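You operate a simulated robot arm through the tools that you are given. There is no shell and no other tool.

You are at the controls of a simulated robot arm. One attempt, no reset.

Task
Wipe the checked plate clean under the camera, then test it until the display says OK.
Fine: black cloth, back where it lay; camera switch on; plate under the green aim lines before the camera test button. What is to be rubbed or washed off counts as gone when no trace of it is left.

It is judged by the outcome, as a careful person would: the job done as asked, and still so three seconds after it is handed in. It fails if anything else is knocked over, pushed out of place, dropped, spilled or broken. Flat cloth is picked up by pressing the open fingertips on it (5 to 10 N) and closing them slowly along it; thin cloth reads only 2 to 8 mm in the jaws.

Robot
A 7-joint arm with a fingered hand, fixed in place. Base frame: the origin is on the floor under the middle of its stand, x ahead of it, y to its left, z up. Lengths are in m, angles in degrees, forces in N, time in s.
With the tool pointing down near the work surface it reaches from about 0.18 to 0.8 m from the base axis. Its first joint turns from -166.0 to 166.0 degrees. Payload 4.9 kg.
The tool frame sits at the grasp point between the pads (the TCP): z along the fingers, y along the line on which they close. The tips reach 0.032 m beyond it. The gripper opens to 0.192 m; its body begins 0.089 m behind the TCP. The gripper is a hand of 3 fingers: y runs from the thumb to the fingers, the wrist lies at [0, 0, -0.267] in the tool frame, and closing takes about 1.5 s.
Orientation is told as [roll, pitch, yaw] about the base's x, y, z axes, in that order, counted from this pose: with the fingers straight down and closing along the base's y, the tool's x points along the base's -x, its y along +y and its z along -z.

Tools
- The arm moves only by the tool servo_tool. Its argument "steps" is a list that holds one entry, the list of rows, each a list of 7 numbers: the shift along the tool's x, y, z in units of 25 mm (1.0 is 25 mm), then the turn, a rotation vector about the tool's x, y, z in units of 8 degrees (1.0 is 8 degrees), then the gripper command, from -1 (shut) to 1 (fully open), values between in proportion. In form: [[[dx, dy, dz, rx, ry, rz, claw], ...]]. A call has 1 to 20 rows; each row shifts and turns the commanded pose from where the row before left it, along the tool's axes as they then stand. A call with a number of a shift or a turn outside -1 to 1 is refused whole. A row lasts 0.2 s, in which the tool goes at most 0.05 m and 8.6 degrees; a call with a longer step from one row to the next is refused whole, and so is a gripper value outside its range. A pose out of reach is approached as far as the arm can. The call stops where the force on the tool passes 40 N (or 10 N more than at its start, if that is more) or the arm is blocked; 0.2 s more then pass. Each finger travels about 0.153 m/s and halts on what it meets, pressing with about 25 N; the grip force reading is that of the motor and also rises with nothing between the fingers. The clock runs only during rows and for 0.2 s after the last one: add rows that do not move to give the fingers time. It gives the time, the measured TCP pose, the force on the tool (base axes), the opening and the grip force at its end, in the units of the frame above (readings bear some noise), with the torque about the TCP (base axes, N m) and any sound that the robot's microphone picked up.
- Cameras (640 x 400 px; columns grow to the right, rows downward): "scene" is fixed at [0.2187, -0.6496, 1.6518]; the picture's right is [0.82, -0.58, 0.00], its down [-0.45, -0.64, -0.62] and it looks along [0.35, 0.50, -0.79] (base axes); focal length 264 px, centre (320, 200). "wrist" rides on the gripper at [0.08, -0.046, -0.113] in the tool frame; the picture's right is [0.50, 0.87, 0.00], its down [-0.67, 0.39, -0.63] and it looks along [-0.55, 0.32, 0.78] (tool axes); focal length 226 px, centre (320, 200). There is no depth. A picture from a camera that has moved, and an enlarged one, comes with that camera's place and axes in the base frame and with its lens.
- grab_frame(camera): a new picture of that camera. The clock stands still meanwhile.
- set_grasp(shape): the hand has 3 fingers and takes this shape, open, in about a second: jaw (thumb against the fingers, like two jaws); tri (thumb and two fingers); tip (a fingertip pinch); poke (one finger out to press); point (the index stretched); flat (the hand flat); cup (the hand cupped); fist (a fist). The gripper value then closes the fingers along that shape, each until it touches; the sizes above hold for jaw. It gives what a move gives, with no picture.
- zoom(camera, box): a new picture of the part [left, top, right, bottom] of that camera's present view, enlarged. The clock stands still meanwhile.
- finish_job(): hands the job in; it is judged then, once.

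Places have to be worked out from the pictures, the camera data and where the tool is seen. Open the gripper and draw the arm clear of the work before you hand the job in, unless the task says otherwise.

The tools are called after ">>>" by a JSON object that holds its "fn" and its "kwargs". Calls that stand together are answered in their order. servo_tool: Moves the arm, as the interface text tells. Its arguments: {"type":"object","properties":{"steps":{"type":"array"}},"required":["steps"]} The other tools are called the same way: set_grasp (shape) gives the hand a shape; grab_frame (camera) takes a picture; zoom (camera, box) takes an enlarged picture of a part of a camera's view; finish_job () hands the job in.

At the start:

```text
time_s: 0.0
position: [0.4806, -0.0564, 1.2838]
orientation: [0.1, 0.0, 0.0]
contact_force: [-0.9, 0.2, -0.2]
wrist_torque: [-0.02, 0.0, -0.03]
opening: 0.1919
gripper_force: 0.1
shape: jaw
```

scene: 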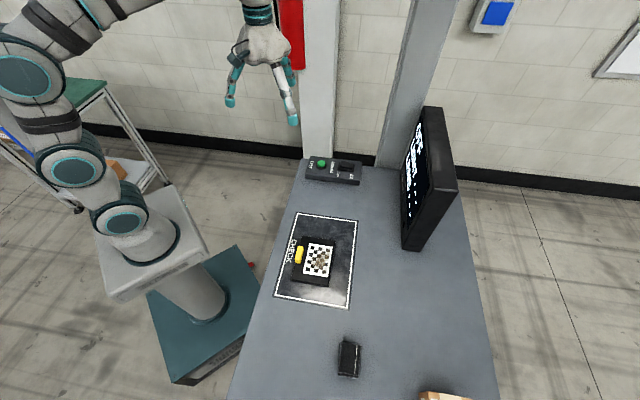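
wrist: 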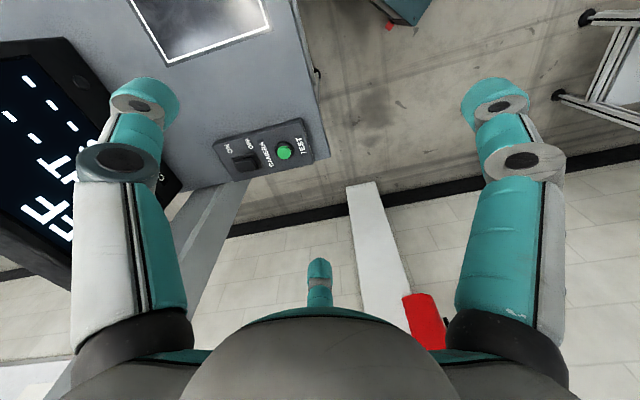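

I'll begin by looking closely at the work surface, the control box, the plate and the cloth.

>>> {"fn": "zoom", "kwargs": {"camera": "scene", "box": [260, 200, 380, 320]}}

>>> {"fn": "zoom", "kwargs": {"camera": "scene", "box": [290, 140, 390, 200]}}

>>> {"fn": "zoom", "kwargs": {"camera": "scene", "box": [300, 310, 500, 400]}}

>>> {"fn": "zoom", "kwargs": {"camera": "scene", "box": [380, 90, 480, 250]}}

```text
3.33 times, centred on (320, 260) of scene
camera zoom: at [0.2187, -0.6496, 1.6518], right [0.82, -0.58, 0.0], down [-0.45, -0.64, -0.62], along [0.35, 0.5, -0.79], focal length 878 px, centre (320, 0)
```

zoom: 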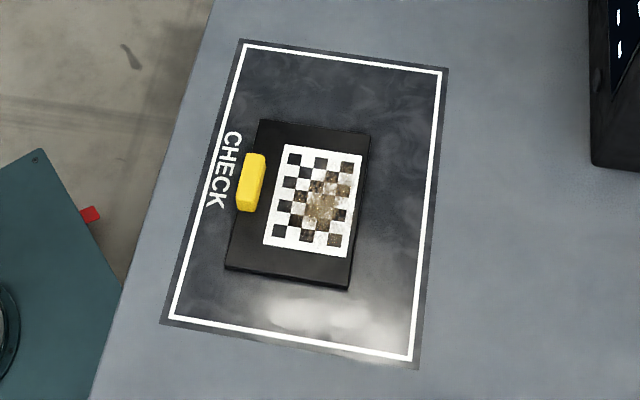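

```text
6.40 times, centred on (340, 170) of scene
camera zoom: at [0.2187, -0.6496, 1.6518], right [0.82, -0.58, 0.0], down [-0.45, -0.64, -0.62], along [0.35, 0.5, -0.79], focal length 1687 px, centre (192, 392)
```

zoom: 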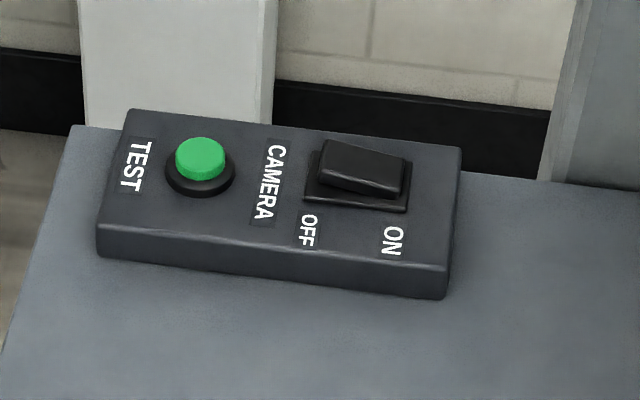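

```text
3.20 times, centred on (400, 355) of scene
camera zoom: at [0.2187, -0.6496, 1.6518], right [0.82, -0.58, 0.0], down [-0.45, -0.64, -0.62], along [0.35, 0.5, -0.79], focal length 843 px, centre (64, -296)
```

zoom: 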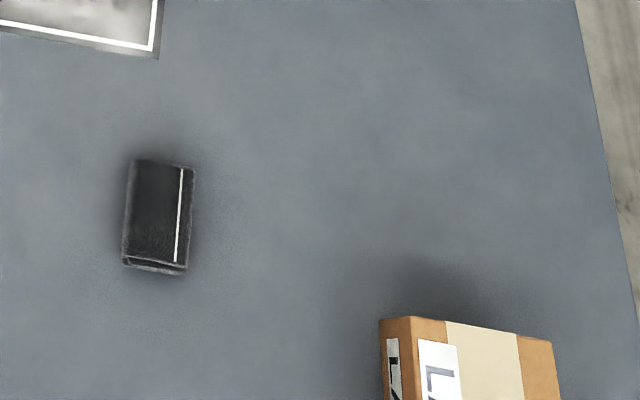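

```text
2.50 times, centred on (430, 170) of scene
camera zoom: at [0.2187, -0.6496, 1.6518], right [0.82, -0.58, 0.0], down [-0.45, -0.64, -0.62], along [0.35, 0.5, -0.79], focal length 659 px, centre (45, 275)
```

zoom: 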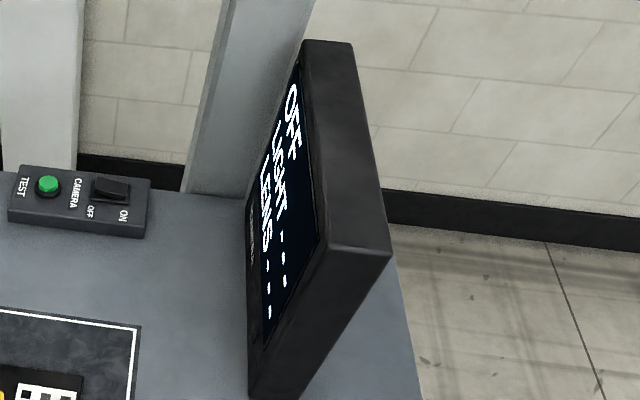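

The green TEST button triangulates to about [0.64, -0.055, 0.94], with the rocker beside it, the plate near [0.42, -0.36] and the cloth near [0.33, -0.61]. I'll yaw the hand in place so the wrist camera looks over the table and I can find the overhead camera and its structure before moving anywhere.

>>> {"fn": "servo_tool", "kwargs": {"steps": [[[0, 0, 0, 0, 0, 1, 1], [0, 0, 0, 0, 0, 1, 1], [0, 0, 0, 0, 0, 1, 1], [0, 0, 0, 0, 0, 1, 1], [0, 0, 0, 0, 0, 1, 1], [0, 0, 0, 0, 0, 1, 1], [0, 0, 0, 0, 0, 1, 1], [0, 0, 0, 0, 0, 1, 1], [0, 0, 0, 0, 0, 1, 1], [0, 0, 0, 0, 0, 0, 1]]]}}

>>> {"fn": "grab_frame", "kwargs": {"camera": "wrist"}}

>>> {"fn": "grab_frame", "kwargs": {"camera": "scene"}}

```text
time_s: 2.2
position: [0.4813, -0.0568, 1.2842]
orientation: [0.0, -0.1, -72.1]
contact_force: [-0.8, 0.2, -0.7]
wrist_torque: [-0.01, 0.01, -0.03]
opening: 0.1921
gripper_force: 0.1
shape: jaw
```

```text
taken
camera wrist: at [0.413, 0.0053, 1.3968], right [0.67, 0.74, 0.0], down [0.58, -0.52, 0.63], along [0.47, -0.42, -0.78], focal length 226 px, centre (320, 200)
```

wrist: 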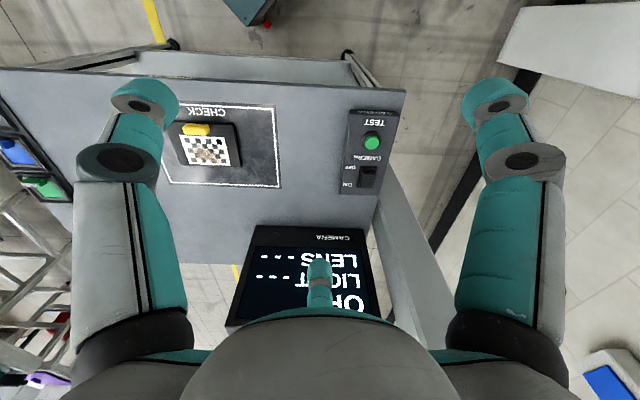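

```text
taken
```

scene: 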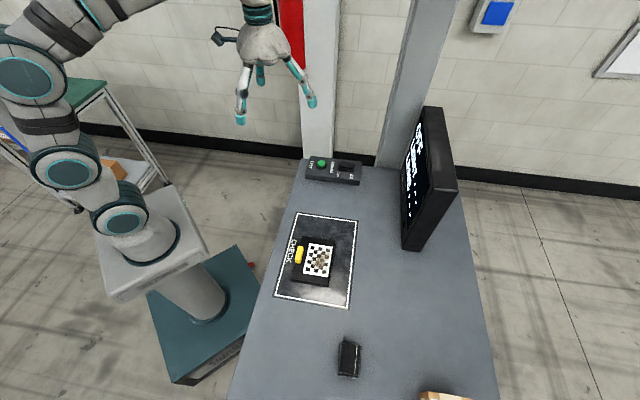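

The display reads OFF / LIGHT --- / LENS ---, and there's a post behind the table. I'll tilt the hand up so the wrist camera looks for the overhead camera and anything I might hit.

>>> {"fn": "servo_tool", "kwargs": {"steps": [[[0, 0, 0, -0.5, -0.87, 0, 1], [0, 0, 0, -0.5, -0.87, 0, 1], [0, 0, 0, -0.5, -0.87, 0, 1], [0, 0, 0, -0.5, -0.87, 0, 1], [0, 0, 0, -0.5, -0.87, 0, 1], [0, 0, 0, -0.5, -0.87, 0, 1], [0, 0, 0, 0, 0, 0, 1]]]}}

>>> {"fn": "grab_frame", "kwargs": {"camera": "wrist"}}

>>> {"fn": "grab_frame", "kwargs": {"camera": "scene"}}

```text
time_s: 3.8
position: [0.4811, -0.0566, 1.283]
orientation: [29.3, -40.3, -83.0]
contact_force: [0.3, 0.2, 0.3]
wrist_torque: [-0.04, 0.01, -0.02]
opening: 0.192
gripper_force: 0.1
shape: jaw
```

```text
taken
camera wrist: at [0.3732, 0.041, 1.2903], right [0.67, 0.74, 0.0], down [0.03, -0.03, 1.0], along [0.74, -0.67, -0.04], focal length 226 px, centre (320, 200)
```

wrist: 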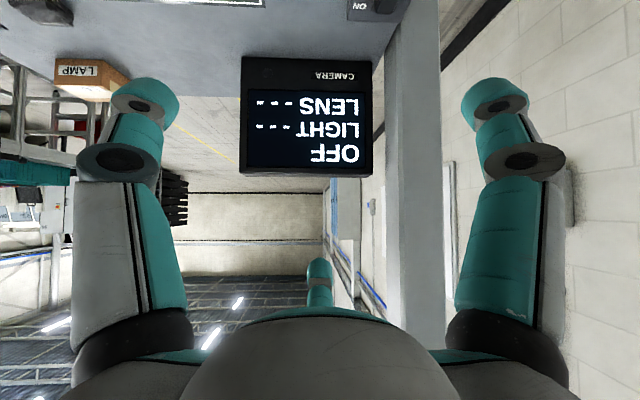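

```text
taken
```

scene: 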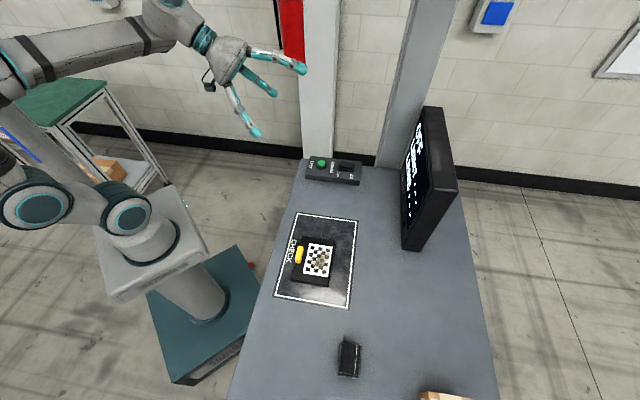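

A "LAMP" box stands at the far table end, and the grey post rises above the hand. I'll tilt up further to see what hangs from it.

>>> {"fn": "servo_tool", "kwargs": {"steps": [[[0, 0, 0, -0.5, -0.87, 0, 1], [0, 0, 0, -0.5, -0.87, 0, 1], [0, 0, 0, -0.5, -0.87, 0, 1], [0, 0, 0, -0.5, -0.87, 0, 1], [0, 0, 0, 0, 0, 0, 1]]]}}

>>> {"fn": "grab_frame", "kwargs": {"camera": "wrist"}}

```text
time_s: 5.0
position: [0.482, -0.0577, 1.2845]
orientation: [71.1, -58.7, -115.9]
contact_force: [-0.2, 0.5, -0.4]
wrist_torque: [-0.01, 0.04, -0.01]
opening: 0.192
gripper_force: 0.1
shape: jaw
```

```text
taken
camera wrist: at [0.3871, 0.0282, 1.2122], right [0.67, 0.74, 0.0], down [-0.36, 0.33, 0.87], along [0.65, -0.58, 0.49], focal length 226 px, centre (320, 200)
```

wrist: 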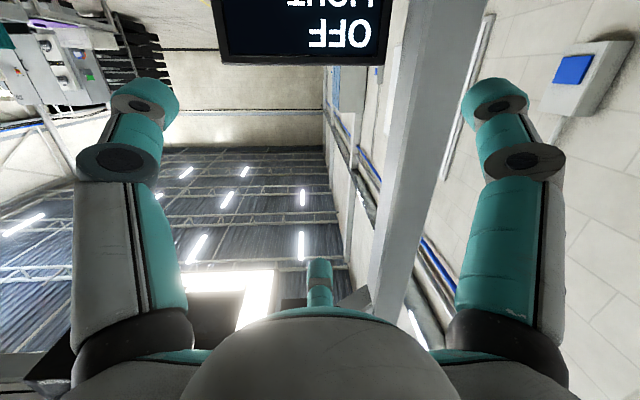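

An overhead square light frame (with the inspection camera presumably inside it) hangs above the table. I'll tilt a bit more to see it fully.

>>> {"fn": "servo_tool", "kwargs": {"steps": [[[0, 0, 0, -0.5, -0.87, 0, 1], [0, 0, 0, -0.5, -0.87, 0, 1], [0, 0, 0, -0.5, -0.87, 0, 1], [0, 0, 0, -0.5, -0.87, 0, 1], [0, 0, 0, 0, 0, 0, 1]]]}}

>>> {"fn": "grab_frame", "kwargs": {"camera": "wrist"}}

>>> {"fn": "grab_frame", "kwargs": {"camera": "scene"}}

```text
time_s: 6.2
position: [0.4809, -0.0568, 1.2825]
orientation: [129.8, -53.1, -165.7]
contact_force: [-0.1, 0.8, -0.7]
wrist_torque: [0.04, 0.02, 0.01]
opening: 0.1918
gripper_force: 0.0
shape: jaw
```

```text
taken
camera wrist: at [0.4297, -0.0103, 1.1553], right [0.67, 0.74, 0.0], down [-0.65, 0.59, 0.48], along [0.35, -0.32, 0.88], focal length 226 px, centre (320, 200)
```

wrist: 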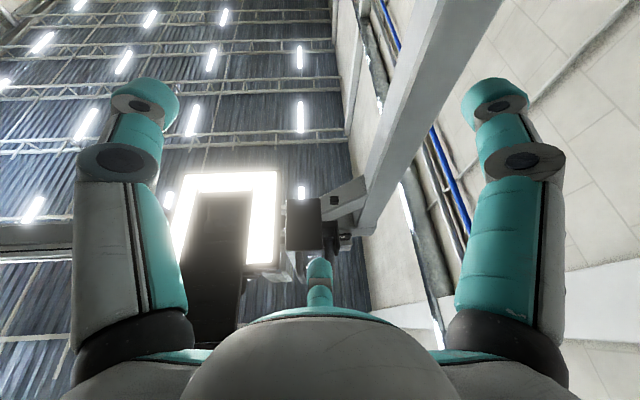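

```text
taken
```

scene: 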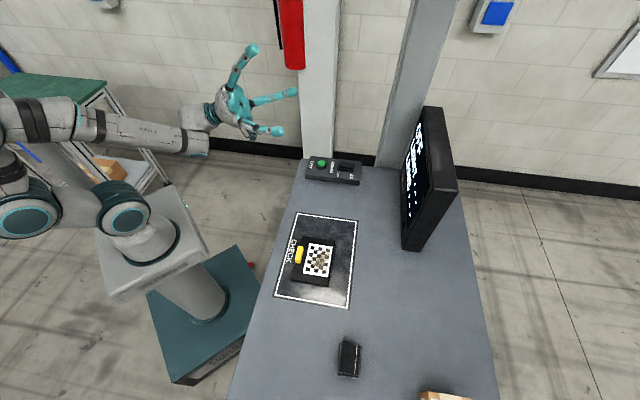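

The light frame and camera hang at roughly z ≈ 1.7, well clear of the work. I'll undo the tilt and zoom in on the switch box and plate from the wrist camera.

>>> {"fn": "servo_tool", "kwargs": {"steps": [[[0, 0, 0, 0.5, 0.87, 0, 1], [0, 0, 0, 0.5, 0.87, 0, 1], [0, 0, 0, 0.5, 0.87, 0, 1], [0, 0, 0, 0.5, 0.87, 0, 1], [0, 0, 0, 0.5, 0.87, 0, 1], [0, 0, 0, 0.5, 0.87, 0, 1], [0, 0, 0, 0.5, 0.87, 0, 1], [0, 0, 0, 0.5, 0.87, 0, 1], [0, 0, 0, 0.5, 0.87, 0, 1], [0, 0, 0, 0.5, 0.87, 0, 1], [0, 0, 0, 0.5, 0.87, 0, 1], [0, 0, 0, 0.5, 0.87, 0, 1], [0, 0, 0, 0.5, 0.87, 0, 1], [0, 0, 0, 0.5, 0.87, 0, 1], [0, 0, 0, 0, 0, 0, 1]]]}}

>>> {"fn": "zoom", "kwargs": {"camera": "wrist", "box": [320, 90, 420, 210]}}

>>> {"fn": "zoom", "kwargs": {"camera": "wrist", "box": [150, 90, 290, 200]}}

```text
time_s: 9.4
position: [0.4818, -0.0567, 1.2835]
orientation: [0.0, 0.1, -72.0]
contact_force: [-0.3, -0.4, 0.4]
wrist_torque: [0.02, 0.02, 0.0]
opening: 0.192
gripper_force: 0.0
shape: jaw
```

```text
3.33 times, centred on (370, 150) of wrist
camera zoom: at [0.4128, 0.0049, 1.3962], right [0.67, 0.74, 0.0], down [0.58, -0.52, 0.63], along [0.47, -0.42, -0.78], focal length 754 px, centre (153, 367)
```

zoom: 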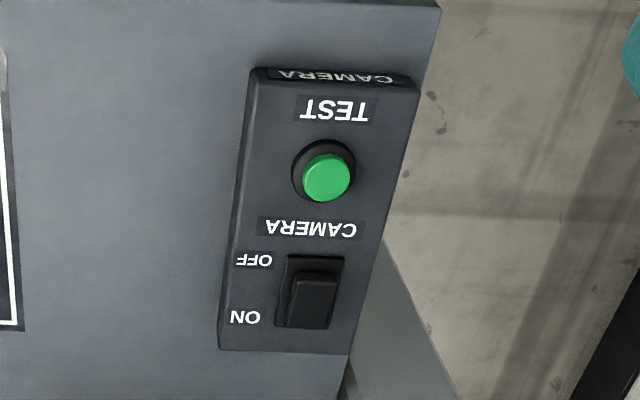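

```text
3.64 times, centred on (220, 145) of wrist
camera zoom: at [0.4128, 0.0049, 1.3962], right [0.67, 0.74, 0.0], down [0.58, -0.52, 0.63], along [0.47, -0.42, -0.78], focal length 822 px, centre (684, 400)
```

zoom: 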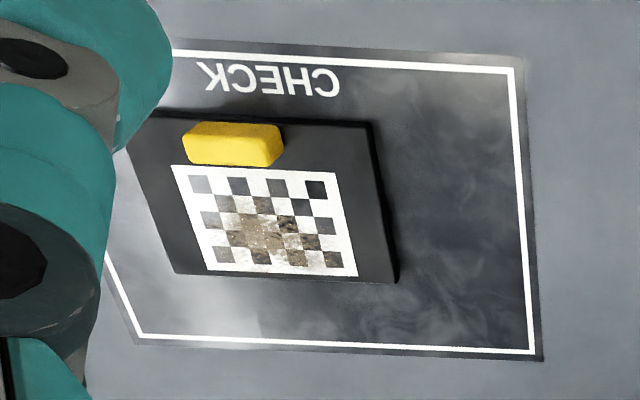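

The table turns out to be rotated about −45° in the base frame: top at z ≈ 0.895, mat 0.21 × 0.29 m, plate about 0.106 × 0.146 m, TEST button near [0.646, -0.054, 0.937]. I'll align the tool with the table (yaw −45°) and bring the wrist camera closer to the switch box to see the rocker's state.

>>> {"fn": "servo_tool", "kwargs": {"steps": [[[0, 0, 0, 0, 0, -0.84375, 1], [0, 0, 0, 0, 0, -0.84375, 1], [0, 0, 0, 0, 0, -0.84375, 1], [0, 0, 0, 0, 0, -0.84375, 1], [-0.488, 0.32, 0.9, 0, 0, 0, 1], [-0.488, 0.32, 0.9, 0, 0, 0, 1], [-0.488, 0.32, 0.9, 0, 0, 0, 1], [-0.488, 0.32, 0.9, 0, 0, 0, 1], [-0.488, 0.32, 0.9, 0, 0, 0, 1], [-0.488, 0.32, 0.9, 0, 0, 0, 1], [-0.488, 0.32, 0.9, 0, 0, 0, 1], [-0.488, 0.32, 0.9, 0, 0, 0, 1], [-0.488, 0.32, 0.9, 0, 0, 0, 1], [-0.488, 0.32, 0.9, 0, 0, 0, 1], [0, 0, 0, 0, 0, 0, 1]]]}}

>>> {"fn": "grab_frame", "kwargs": {"camera": "wrist"}}

>>> {"fn": "grab_frame", "kwargs": {"camera": "scene"}}

```text
time_s: 12.6
position: [0.6228, -0.0866, 1.0589]
orientation: [-0.1, 0.0, -45.0]
contact_force: [-0.1, -0.5, 0.1]
wrist_torque: [0.01, 0.01, 0.0]
opening: 0.192
gripper_force: 0.1
shape: jaw
```

```text
taken
camera wrist: at [0.5341, -0.0622, 1.1718], right [0.26, 0.97, 0.0], down [0.75, -0.2, 0.63], along [0.61, -0.16, -0.78], focal length 226 px, centre (320, 200)
```

wrist: 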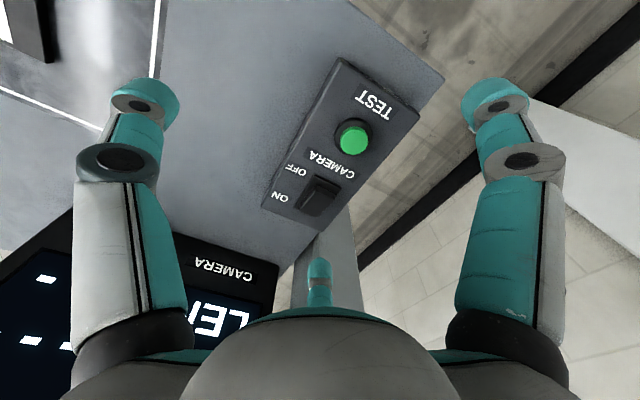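

```text
taken
```

scene: 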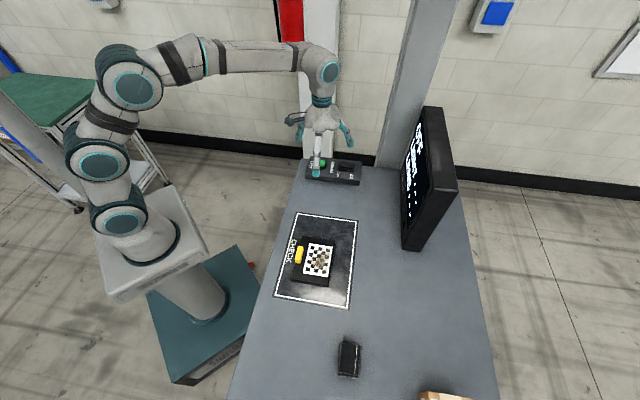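

>>> {"fn": "zoom", "kwargs": {"camera": "wrist", "box": [260, 140, 370, 230]}}

>>> {"fn": "zoom", "kwargs": {"camera": "wrist", "box": [250, 50, 440, 230]}}

>>> {"fn": "zoom", "kwargs": {"camera": "scene", "box": [325, 150, 375, 190]}}

```text
4.44 times, centred on (315, 185) of wrist
camera zoom: at [0.5341, -0.0622, 1.1718], right [0.26, 0.97, 0.0], down [0.75, -0.2, 0.63], along [0.61, -0.16, -0.78], focal length 1005 px, centre (342, 267)
```

zoom: 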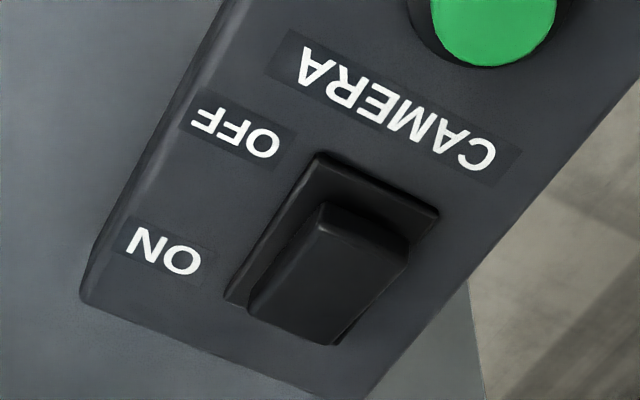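

```text
2.22 times, centred on (345, 140) of wrist
camera zoom: at [0.5341, -0.0622, 1.1718], right [0.26, 0.97, 0.0], down [0.75, -0.2, 0.63], along [0.61, -0.16, -0.78], focal length 502 px, centre (264, 333)
```

zoom: 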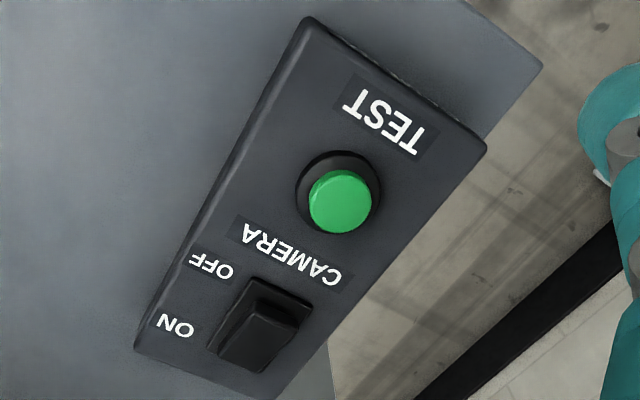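

```text
10.00 times, centred on (350, 170) of scene
camera zoom: at [0.2187, -0.6496, 1.6518], right [0.82, -0.58, 0.0], down [-0.45, -0.64, -0.62], along [0.35, 0.5, -0.79], focal length 2635 px, centre (20, 500)
```

zoom: 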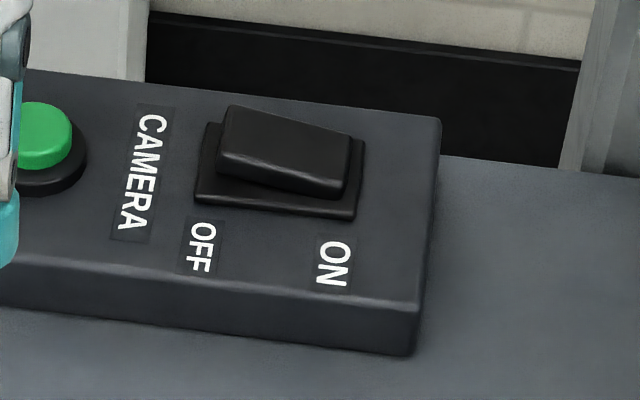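

The rocker's OFF end stands raised and the ON end is low, with the display showing OFF. I'll back up a little and take the poke shape to see where its fingertip sits.

>>> {"fn": "servo_tool", "kwargs": {"steps": [[[0.5, 0, -1, 0, 0, 0, 1], [0.5, 0, -1, 0, 0, 0, 1], [0, 0, -1, 0, 0, 0, 1], [0, 0, 0, 0, 0, 0, 1]]]}}

>>> {"fn": "set_grasp", "kwargs": {"shape": "poke"}}

>>> {"fn": "grab_frame", "kwargs": {"camera": "wrist"}}

>>> {"fn": "grab_frame", "kwargs": {"camera": "scene"}}

```text
time_s: 13.6
position: [0.6066, -0.0701, 1.1345]
orientation: [0.0, 0.0, -44.9]
contact_force: [-0.2, 0.0, 0.9]
wrist_torque: [0.01, 0.01, 0.02]
opening: 0.192
gripper_force: 0.2
shape: jaw
```

```text
time_s: 14.5
position: [0.6068, -0.0694, 1.1349]
orientation: [0.0, 0.1, -44.9]
contact_force: [0.2, 0.2, -0.7]
wrist_torque: [0.0, -0.01, -0.02]
opening: 0.0001
gripper_force: 0.0
shape: poke
```

```text
taken
camera wrist: at [0.5171, -0.0455, 1.2468], right [0.26, 0.97, 0.0], down [0.75, -0.2, 0.63], along [0.61, -0.16, -0.78], focal length 226 px, centre (320, 200)
```

wrist: 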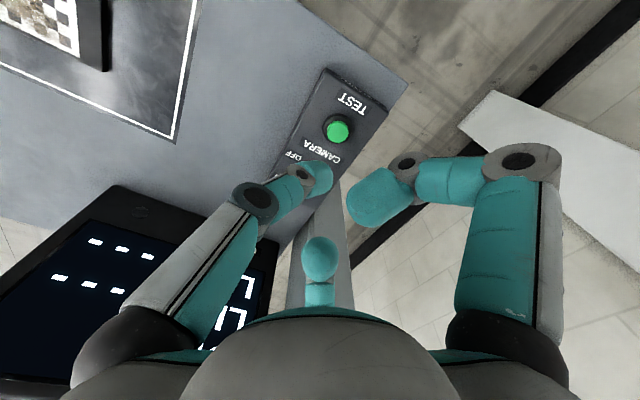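

```text
taken
```

scene: 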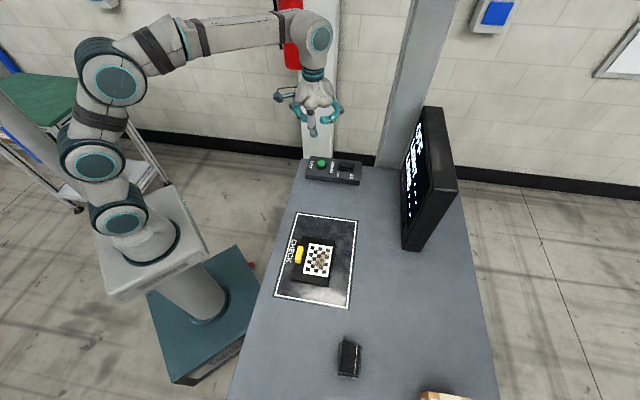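

The poke finger's tip appears on the tool axis around z ≈ 0.03 ahead of the TCP. I'll zoom both cameras to verify before pressing.

>>> {"fn": "zoom", "kwargs": {"camera": "wrist", "box": [230, 60, 450, 280]}}

>>> {"fn": "zoom", "kwargs": {"camera": "scene", "box": [270, 60, 370, 190]}}

```text
1.82 times, centred on (340, 170) of wrist
camera zoom: at [0.5171, -0.0455, 1.2468], right [0.26, 0.97, 0.0], down [0.75, -0.2, 0.63], along [0.61, -0.16, -0.78], focal length 411 px, centre (284, 254)
```

zoom: 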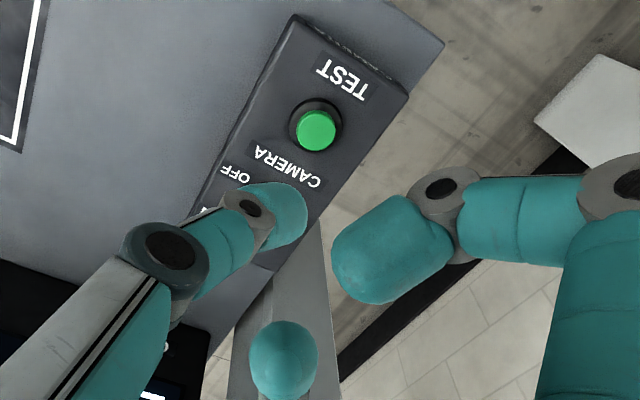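

```text
3.08 times, centred on (320, 125) of scene
camera zoom: at [0.2187, -0.6496, 1.6518], right [0.82, -0.58, 0.0], down [-0.45, -0.64, -0.62], along [0.35, 0.5, -0.79], focal length 811 px, centre (320, 431)
```

zoom: 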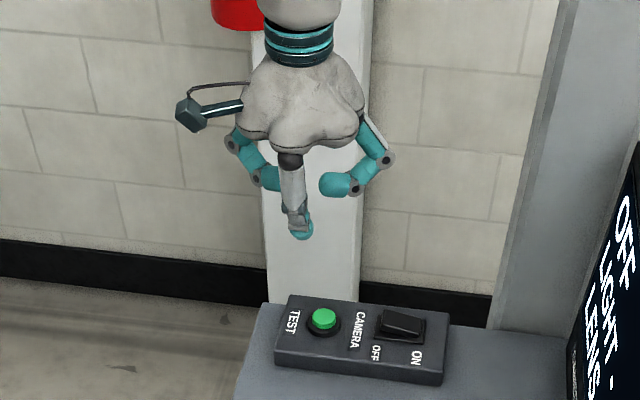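

The thumb is the poking finger with its tip on the axis, roughly 0.032–0.045 m beyond the TCP. The raised end of the rocker is near f = 0.57 (x≈0.705, y≈−0.10, z≈0.94), so I'll move above it and come down to a few cm over it.

>>> {"fn": "servo_tool", "kwargs": {"steps": [[[-0.967, 0.473, 0, 0, 0, 0, 1], [-0.967, 0.473, 0, 0, 0, 0, 1], [-0.967, 0.473, 0, 0, 0, 0, 1], [-0.967, 0.473, 0, 0, 0, 0, 1], [0, 0, 0.8, 0, 0, 0, 1], [0, 0, 0.8, 0, 0, 0, 1], [0, 0, 0.8, 0, 0, 0, 1], [0, 0, 0.8, 0, 0, 0, 1], [0, 0, 0.8, 0, 0, 0, 1], [0, 0, 0.8, 0, 0, 0, 1], [0, 0, 0, 0, 0, 0, 1]]]}}

>>> {"fn": "zoom", "kwargs": {"camera": "wrist", "box": [230, 60, 450, 280]}}

>>> {"fn": "zoom", "kwargs": {"camera": "scene", "box": [310, 120, 390, 190]}}

```text
time_s: 16.9
position: [0.7083, -0.1019, 1.0136]
orientation: [0.0, 0.1, -45.0]
contact_force: [-0.3, -0.3, 0.8]
wrist_torque: [-0.01, -0.01, -0.03]
opening: 0.0001
gripper_force: 0.1
shape: poke
```

```text
1.82 times, centred on (340, 170) of wrist
camera zoom: at [0.6191, -0.0783, 1.1269], right [0.26, 0.97, 0.0], down [0.75, -0.2, 0.63], along [0.61, -0.16, -0.78], focal length 411 px, centre (284, 254)
```

zoom: 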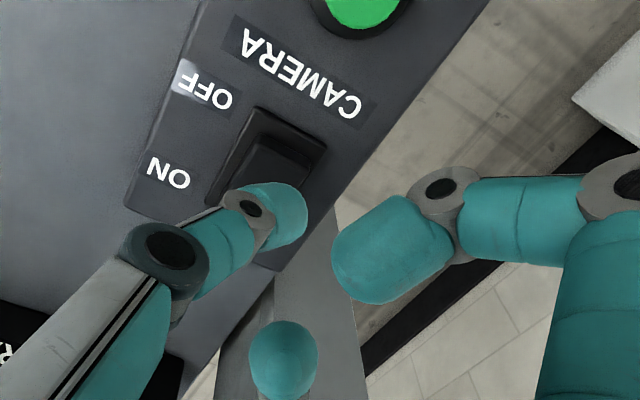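

```text
5.71 times, centred on (350, 155) of scene
camera zoom: at [0.2187, -0.6496, 1.6518], right [0.82, -0.58, 0.0], down [-0.45, -0.64, -0.62], along [0.35, 0.5, -0.79], focal length 1506 px, centre (149, 457)
```

zoom: 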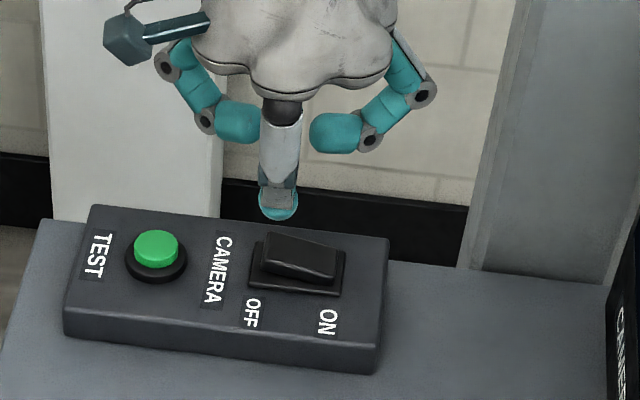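

The finger hangs about 25 mm above the raised end, some 10 mm inside its edge. I'll come down in small steps and watch the force and sound.

>>> {"fn": "servo_tool", "kwargs": {"steps": [[[0.1, 0, 0.2, 0, 0, 0, 1], [0, 0, 0.2, 0, 0, 0, 1], [0, 0, 0.2, 0, 0, 0, 1], [0, 0, 0.2, 0, 0, 0, 1], [0, 0, 0.2, 0, 0, 0, 1], [0, 0, 0.1, 0, 0, 0, 1], [0, 0, 0.1, 0, 0, 0, 1]]]}}

>>> {"fn": "zoom", "kwargs": {"camera": "scene", "box": [310, 120, 390, 190]}}

```text
time_s: 18.5
position: [0.7063, -0.1021, 0.9833]
orientation: [0.0, 0.0, -45.0]
contact_force: [-0.9, 0.9, 1.8]
wrist_torque: [0.01, -0.02, -0.01]
opening: 0.0
gripper_force: 0.1
shape: poke
```

```text
5.71 times, centred on (350, 155) of scene
camera zoom: at [0.2187, -0.6496, 1.6518], right [0.82, -0.58, 0.0], down [-0.45, -0.64, -0.62], along [0.35, 0.5, -0.79], focal length 1506 px, centre (149, 457)
```

zoom: 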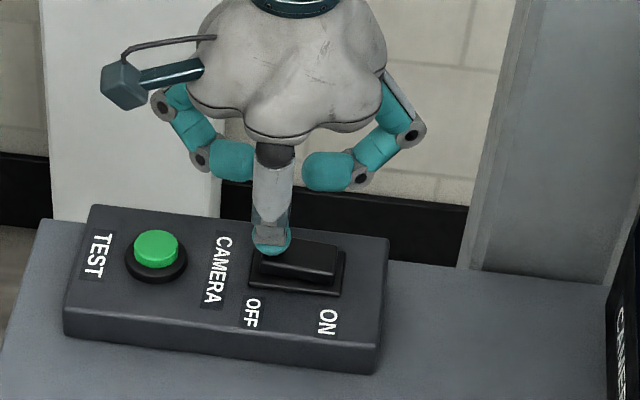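

Light contact (≈2 N) and the rocker looks like it is starting to tip. I'll press a few more millimetres.

>>> {"fn": "servo_tool", "kwargs": {"steps": [[[0, 0, 0.08, 0, 0, 0, 1], [0, 0, 0.08, 0, 0, 0, 1], [0, 0, 0.08, 0, 0, 0, 1], [0, 0, 0.08, 0, 0, 0, 1]]]}}

>>> {"fn": "zoom", "kwargs": {"camera": "scene", "box": [310, 120, 390, 190]}}

>>> {"fn": "zoom", "kwargs": {"camera": "scene", "box": [380, 90, 480, 250]}}

```text
time_s: 19.5
position: [0.7067, -0.1018, 0.979]
orientation: [0.1, -0.1, -45.0]
contact_force: [-8.3, 2.2, 16.8]
wrist_torque: [0.04, 0.12, -0.02]
opening: 0.0002
gripper_force: 0.1
shape: poke
```

```text
5.71 times, centred on (350, 155) of scene
camera zoom: at [0.2187, -0.6496, 1.6518], right [0.82, -0.58, 0.0], down [-0.45, -0.64, -0.62], along [0.35, 0.5, -0.79], focal length 1506 px, centre (149, 457)
```

zoom: 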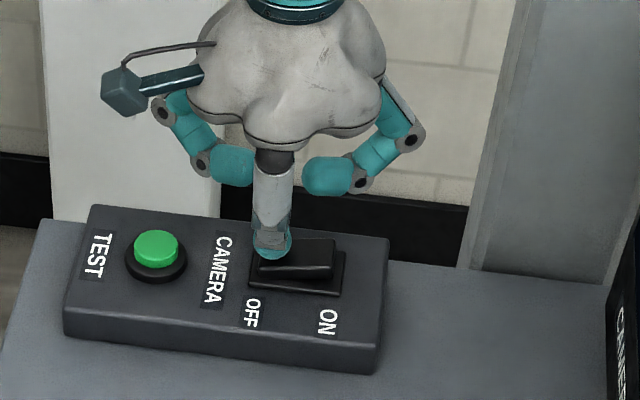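

```text
2.50 times, centred on (430, 170) of scene
camera zoom: at [0.2187, -0.6496, 1.6518], right [0.82, -0.58, 0.0], down [-0.45, -0.64, -0.62], along [0.35, 0.5, -0.79], focal length 659 px, centre (45, 275)
```

zoom: 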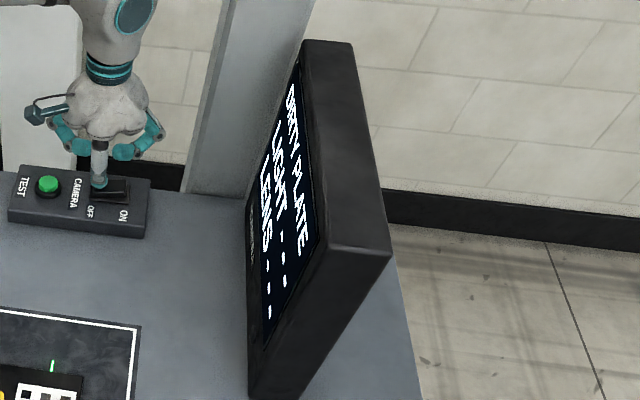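

The rocker has tipped, the display now reads DIRTY PLATE, and a green aim line has appeared on the mat, so the camera is on. I'll lift straight off the switch and look at the aim lines.

>>> {"fn": "servo_tool", "kwargs": {"steps": [[[0, 0, -0.4, 0, 0, 0, 1], [0, 0, -0.8, 0, 0, 0, 1], [0, 0, -1, 0, 0, 0, 1], [0, 0, -1, 0, 0, 0, 1], [0, 0, -1, 0, 0, 0, 1], [0, 0, -1, 0, 0, 0, 1], [0, 0, 0, 0, 0, 0, 1]]]}}

>>> {"fn": "grab_frame", "kwargs": {"camera": "scene"}}

>>> {"fn": "zoom", "kwargs": {"camera": "scene", "box": [260, 200, 380, 320]}}

>>> {"fn": "zoom", "kwargs": {"camera": "scene", "box": [325, 150, 375, 190]}}

```text
time_s: 21.1
position: [0.7071, -0.1026, 1.1064]
orientation: [0.0, 0.1, -45.1]
contact_force: [0.3, -0.1, 0.2]
wrist_torque: [-0.03, 0.01, -0.03]
opening: 0.0001
gripper_force: 0.1
shape: poke
```

```text
taken
```

scene: 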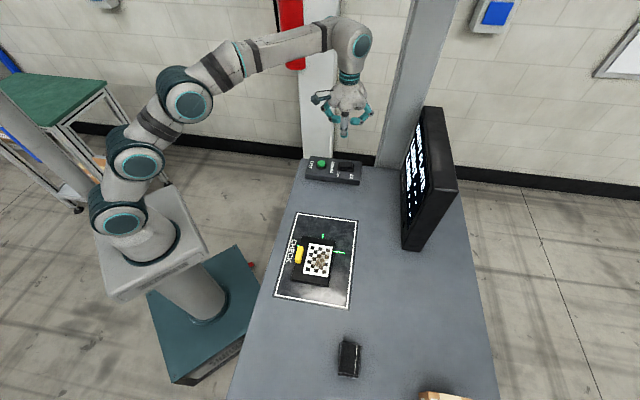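

```text
3.33 times, centred on (320, 260) of scene
camera zoom: at [0.2187, -0.6496, 1.6518], right [0.82, -0.58, 0.0], down [-0.45, -0.64, -0.62], along [0.35, 0.5, -0.79], focal length 878 px, centre (320, 0)
```

zoom: 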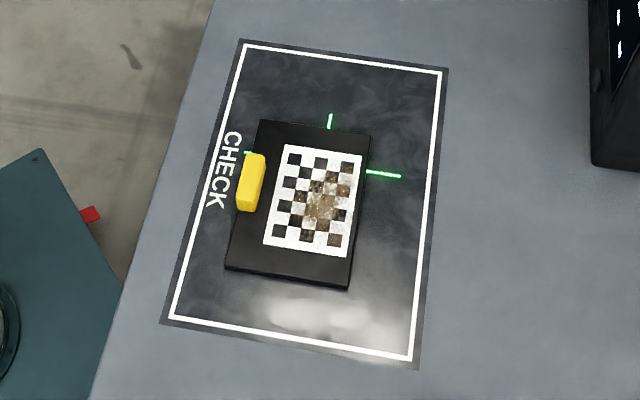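

```text
10.00 times, centred on (350, 170) of scene
camera zoom: at [0.2187, -0.6496, 1.6518], right [0.82, -0.58, 0.0], down [-0.45, -0.64, -0.62], along [0.35, 0.5, -0.79], focal length 2635 px, centre (20, 500)
```

zoom: 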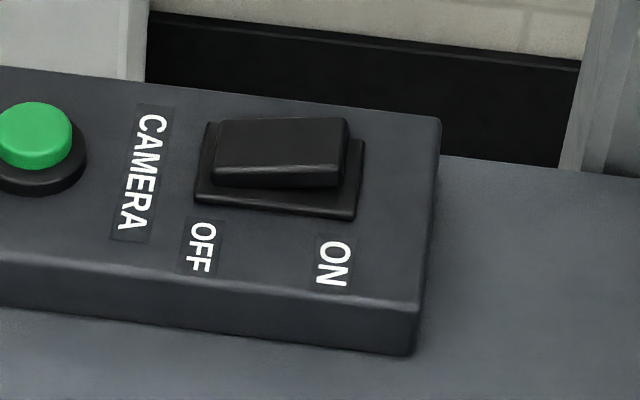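

The rocker stays ON, and the green cross's centre is at about f = 0.55, l = 0.076 (in table axes), while the checker centre is ~4 cm to the right of it. Next I return to the jaw shape and travel over to look at the cloth.

>>> {"fn": "set_grasp", "kwargs": {"shape": "jaw"}}

>>> {"fn": "servo_tool", "kwargs": {"steps": [[[0.05, -0.97, 0, 0, 0, 0, 1], [0.05, -0.97, 0, 0, 0, 0, 1], [0.05, -0.97, 0, 0, 0, 0, 1], [0.05, -0.97, 0, 0, 0, 0, 1], [0.05, -0.97, 0, 0, 0, 0, 1], [0.05, -0.97, 0, 0, 0, 0, 1], [0.05, -0.97, 0, 0, 0, 0, 1], [0.05, -0.97, 0, 0, 0, 0, 1], [0.05, -0.97, 0, 0, 0, 0, 1], [0.05, -0.97, 0, 0, 0, 0, 1], [0.05, -0.97, 0, 0, 0, 0, 1], [0.05, -0.97, 0, 0, 0, 0, 1], [0.05, -0.97, 0, 0, 0, 0, 1], [0.05, -0.97, 0, 0, 0, 0, 1], [0.05, -0.97, 0, 0, 0, 0, 1], [0.05, -0.97, 0, 0, 0, 0, 1]]]}}

>>> {"fn": "servo_tool", "kwargs": {"steps": [[[0.01, -0.97, 0, 0, 0, 0, 1], [0.01, -0.97, 0, 0, 0, 0, 1], [0.01, -0.97, 0, 0, 0, 0, 1], [0.01, -0.97, 0, 0, 0, 0, 1], [0.01, -0.97, 0, 0, 0, 0, 1], [0.01, -0.97, 0, 0, 0, 0, 1], [0.01, -0.97, 0, 0, 0, 0, 1], [0.01, -0.97, 0, 0, 0, 0, 1], [0.01, -0.97, 0, 0, 0, 0, 1], [0.01, -0.97, 0, 0, 0, 0, 1], [0, 0, 0, 0, 0, 0, 1]]]}}

>>> {"fn": "grab_frame", "kwargs": {"camera": "wrist"}}

>>> {"fn": "grab_frame", "kwargs": {"camera": "scene"}}

```text
time_s: 22.0
position: [0.7069, -0.1028, 1.1057]
orientation: [0.0, 0.1, -45.0]
contact_force: [0.1, -0.5, -0.5]
wrist_torque: [0.0, 0.01, 0.02]
opening: 0.1919
gripper_force: 0.0
shape: jaw
```

```text
time_s: 25.4
position: [0.417, -0.3643, 1.1055]
orientation: [0.1, 0.0, -45.0]
contact_force: [-0.7, -0.6, -0.4]
wrist_torque: [0.02, 0.0, 0.01]
opening: 0.1921
gripper_force: 0.0
shape: jaw
```

```text
time_s: 27.8
position: [0.2465, -0.5311, 1.1042]
orientation: [0.0, 0.0, -45.1]
contact_force: [-0.3, 0.9, 0.3]
wrist_torque: [-0.02, -0.02, 0.01]
opening: 0.192
gripper_force: 0.1
shape: jaw
```

```text
taken
camera wrist: at [0.1578, -0.5067, 1.2184], right [0.26, 0.97, 0.0], down [0.75, -0.2, 0.63], along [0.61, -0.16, -0.78], focal length 226 px, centre (320, 200)
```

wrist: 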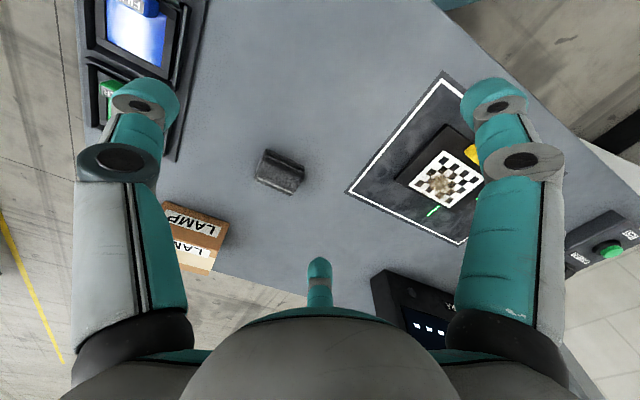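

```text
taken
```

scene: 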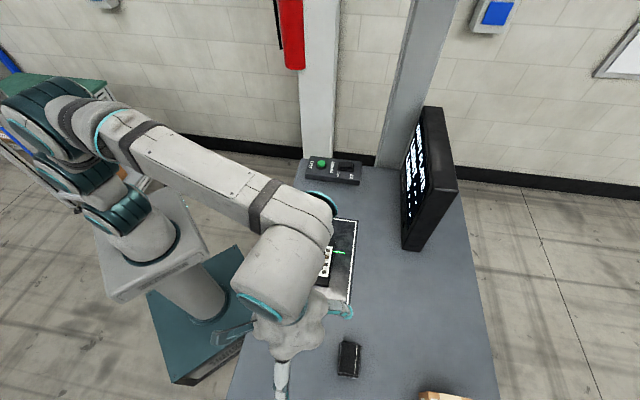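

There are trays with other (blue/green) items at the table's right end, plus the LAMP boxes. I'll zoom in on the black cloth and these trays.

>>> {"fn": "zoom", "kwargs": {"camera": "wrist", "box": [240, 130, 320, 210]}}

>>> {"fn": "zoom", "kwargs": {"camera": "wrist", "box": [70, 0, 220, 170]}}

>>> {"fn": "zoom", "kwargs": {"camera": "scene", "box": [320, 320, 380, 390]}}

>>> {"fn": "zoom", "kwargs": {"camera": "wrist", "box": [330, 60, 500, 260]}}

```text
5.00 times, centred on (280, 170) of wrist
camera zoom: at [0.1578, -0.5067, 1.2184], right [0.26, 0.97, 0.0], down [0.75, -0.2, 0.63], along [0.61, -0.16, -0.78], focal length 1130 px, centre (520, 350)
```

zoom: 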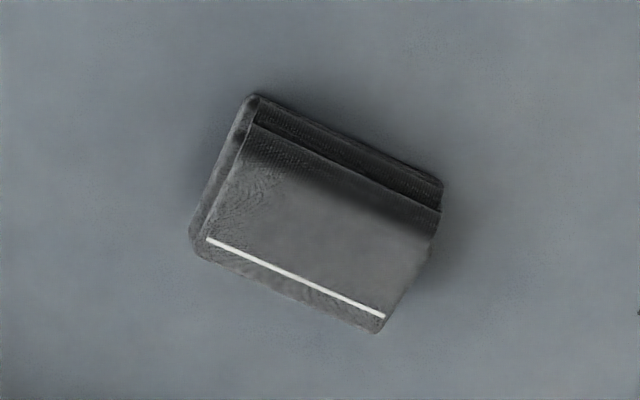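

```text
2.35 times, centred on (145, 85) of wrist
camera zoom: at [0.1578, -0.5067, 1.2184], right [0.26, 0.97, 0.0], down [0.75, -0.2, 0.63], along [0.61, -0.16, -0.78], focal length 532 px, centre (732, 471)
```

zoom: 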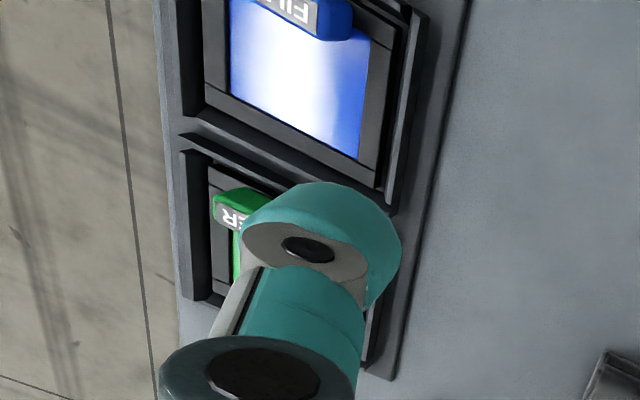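

```text
5.71 times, centred on (350, 355) of scene
camera zoom: at [0.2187, -0.6496, 1.6518], right [0.82, -0.58, 0.0], down [-0.45, -0.64, -0.62], along [0.35, 0.5, -0.79], focal length 1506 px, centre (149, -686)
```

zoom: 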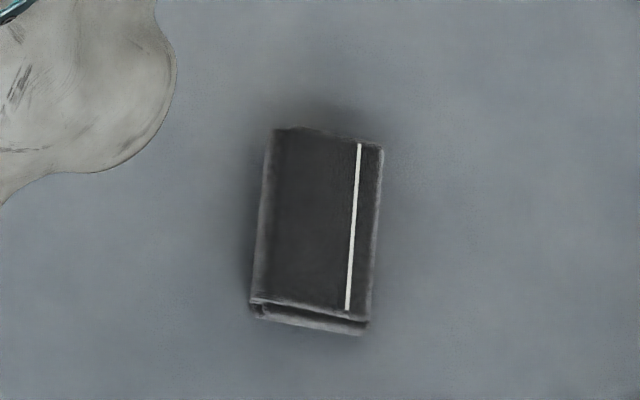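

```text
2.00 times, centred on (415, 160) of wrist
camera zoom: at [0.1578, -0.5067, 1.2184], right [0.26, 0.97, 0.0], down [0.75, -0.2, 0.63], along [0.61, -0.16, -0.78], focal length 452 px, centre (130, 280)
```

zoom: 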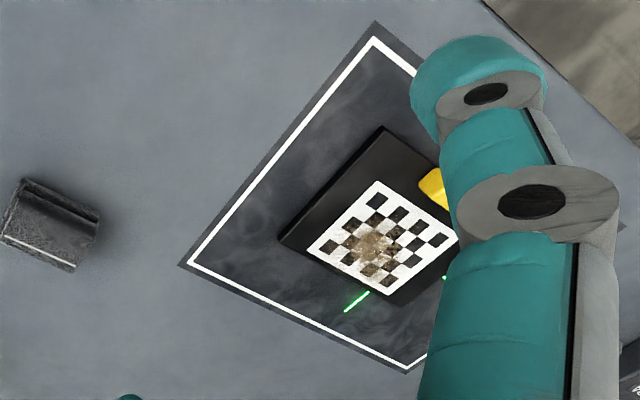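

The black cloth is a small folded packet (~5 × 7 cm) with a white stripe. Before picking it up I'll close the hand partially in the air to learn how the fingertips converge.

>>> {"fn": "servo_tool", "kwargs": {"steps": [[[0, 0, 0, 0, 0, 0, 0], [0, 0, 0, 0, 0, 0, -0.4], [0, 0, 0, 0, 0, 0, -0.4], [0, 0, 0, 0, 0, 0, -0.4], [0, 0, 0, 0, 0, 0, -0.4]]]}}

>>> {"fn": "grab_frame", "kwargs": {"camera": "wrist"}}

>>> {"fn": "servo_tool", "kwargs": {"steps": [[[0, 0, 0, 0, 0, 0, -0.8], [0, 0, 0, 0, 0, 0, -0.9], [0, 0, 0, 0, 0, 0, -0.9], [0, 0, 0, 0, 0, 0, -0.9]]]}}

>>> {"fn": "grab_frame", "kwargs": {"camera": "wrist"}}

```text
time_s: 29.0
position: [0.2482, -0.5311, 1.1044]
orientation: [0.0, 0.1, -45.0]
contact_force: [0.1, -0.1, -0.4]
wrist_torque: [-0.01, 0.0, -0.03]
opening: 0.0579
gripper_force: 0.0
shape: jaw
```

```text
taken
camera wrist: at [0.158, -0.5065, 1.2184], right [0.26, 0.97, 0.0], down [0.75, -0.2, 0.63], along [0.61, -0.16, -0.78], focal length 226 px, centre (320, 200)
```

wrist: 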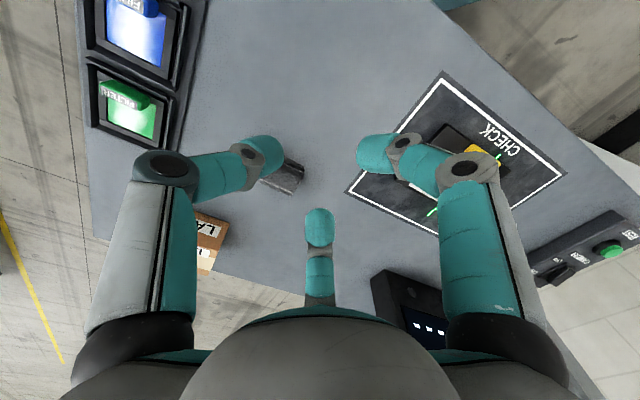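

```text
time_s: 30.0
position: [0.246, -0.5303, 1.1052]
orientation: [0.0, -0.1, -45.0]
contact_force: [0.6, 0.0, -1.0]
wrist_torque: [0.01, 0.03, -0.02]
opening: 0.0096
gripper_force: 0.1
shape: jaw
```

```text
taken
camera wrist: at [0.158, -0.5065, 1.2184], right [0.26, 0.97, 0.0], down [0.75, -0.2, 0.63], along [0.61, -0.16, -0.78], focal length 226 px, centre (320, 200)
```

wrist: 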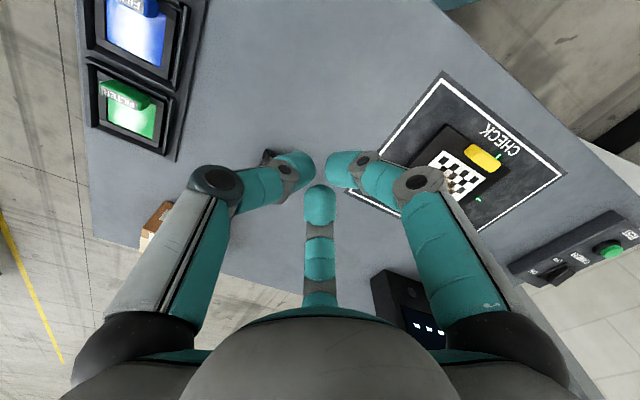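

All three fingers close radially onto the tool axis. I'll set a moderate opening and move above the cloth for a close look and a better position fix.

>>> {"fn": "servo_tool", "kwargs": {"steps": [[[-0.8, -0.053, 0.5, 0, 0, 0, 0], [-0.8, -0.053, 0.5, 0, 0, 0, 0], [-0.8, -0.053, 0.5, 0, 0, 0, 0], [-0.8, -0.053, 0.5, 0, 0, 0, 0], [-0.8, -0.053, 0.5, 0, 0, 0, 0], [-0.8, -0.053, 0.5, 0, 0, 0, 0], [0, 0, 0, 0, 0, 0, 0]]]}}

>>> {"fn": "grab_frame", "kwargs": {"camera": "wrist"}}

>>> {"fn": "zoom", "kwargs": {"camera": "wrist", "box": [260, 80, 380, 200]}}

```text
time_s: 31.6
position: [0.3272, -0.6223, 1.0303]
orientation: [0.1, 0.0, -45.0]
contact_force: [0.3, 0.3, 0.1]
wrist_torque: [-0.02, 0.01, 0.03]
opening: 0.0954
gripper_force: 0.1
shape: jaw
```

```text
taken
camera wrist: at [0.2369, -0.5974, 1.1439], right [0.26, 0.97, 0.0], down [0.75, -0.2, 0.63], along [0.61, -0.16, -0.78], focal length 226 px, centre (320, 200)
```

wrist: 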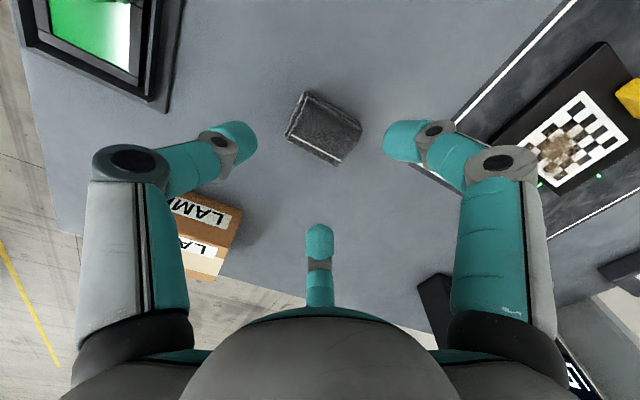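

```text
3.33 times, centred on (320, 140) of wrist
camera zoom: at [0.2369, -0.5974, 1.1439], right [0.26, 0.97, 0.0], down [0.75, -0.2, 0.63], along [0.61, -0.16, -0.78], focal length 754 px, centre (320, 400)
```

zoom: 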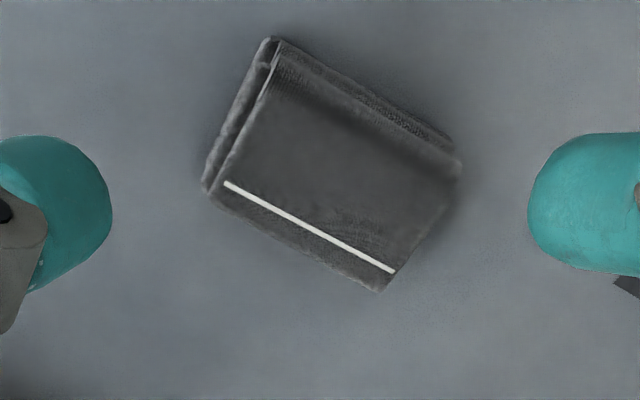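

Triangulating from two wrist views gives the cloth packet's top at z ≈ 0.932 (table ≈ 0.902), about 5 × 6 cm, centred near f = 0.665, l = −0.207. I'll widen the hand slightly and lower it around the packet.

>>> {"fn": "servo_tool", "kwargs": {"steps": [[[0.24, 0, 0, 0, 0, 0, 0.2], [0, 0, 0.5, 0, 0, 0, 0.2], [0, 0, 0.5, 0, 0, 0, 0.2], [0, 0, 0.5, 0, 0, 0, 0.2], [0, 0, 0.5, 0, 0, 0, 0.2], [0, 0, 0.5, 0, 0, 0, 0.2], [0, 0, 0, 0, 0, 0, 0.2]]]}}

>>> {"fn": "grab_frame", "kwargs": {"camera": "wrist"}}

>>> {"fn": "zoom", "kwargs": {"camera": "wrist", "box": [230, 100, 410, 260]}}

>>> {"fn": "grab_frame", "kwargs": {"camera": "scene"}}

```text
time_s: 33.2
position: [0.322, -0.6168, 0.9684]
orientation: [0.0, 0.0, -45.0]
contact_force: [-0.6, 0.2, -0.1]
wrist_torque: [0.0, -0.04, -0.01]
opening: 0.1147
gripper_force: 0.0
shape: jaw
```

```text
taken
camera wrist: at [0.2321, -0.593, 1.0814], right [0.26, 0.97, 0.0], down [0.75, -0.2, 0.63], along [0.61, -0.16, -0.78], focal length 226 px, centre (320, 200)
```

wrist: 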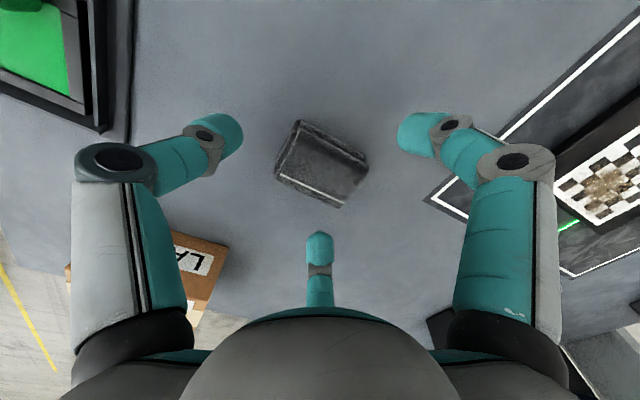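

```text
2.50 times, centred on (320, 180) of wrist
camera zoom: at [0.2321, -0.593, 1.0814], right [0.26, 0.97, 0.0], down [0.75, -0.2, 0.63], along [0.61, -0.16, -0.78], focal length 565 px, centre (320, 250)
```

zoom: 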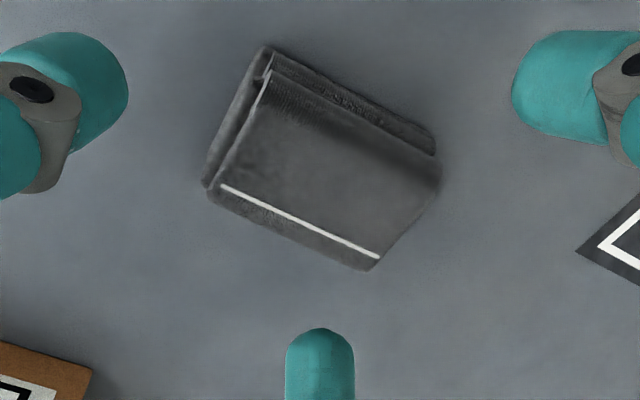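

```text
taken
```

scene: 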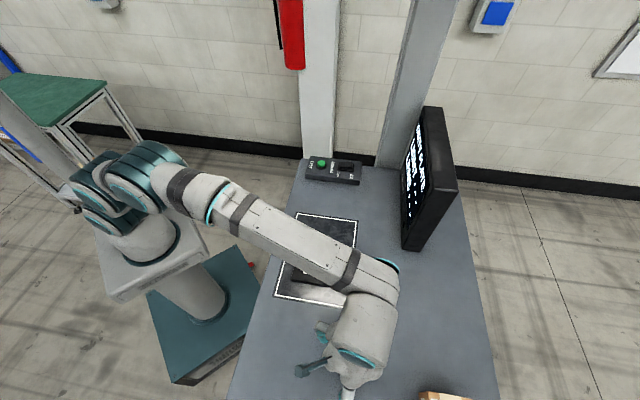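

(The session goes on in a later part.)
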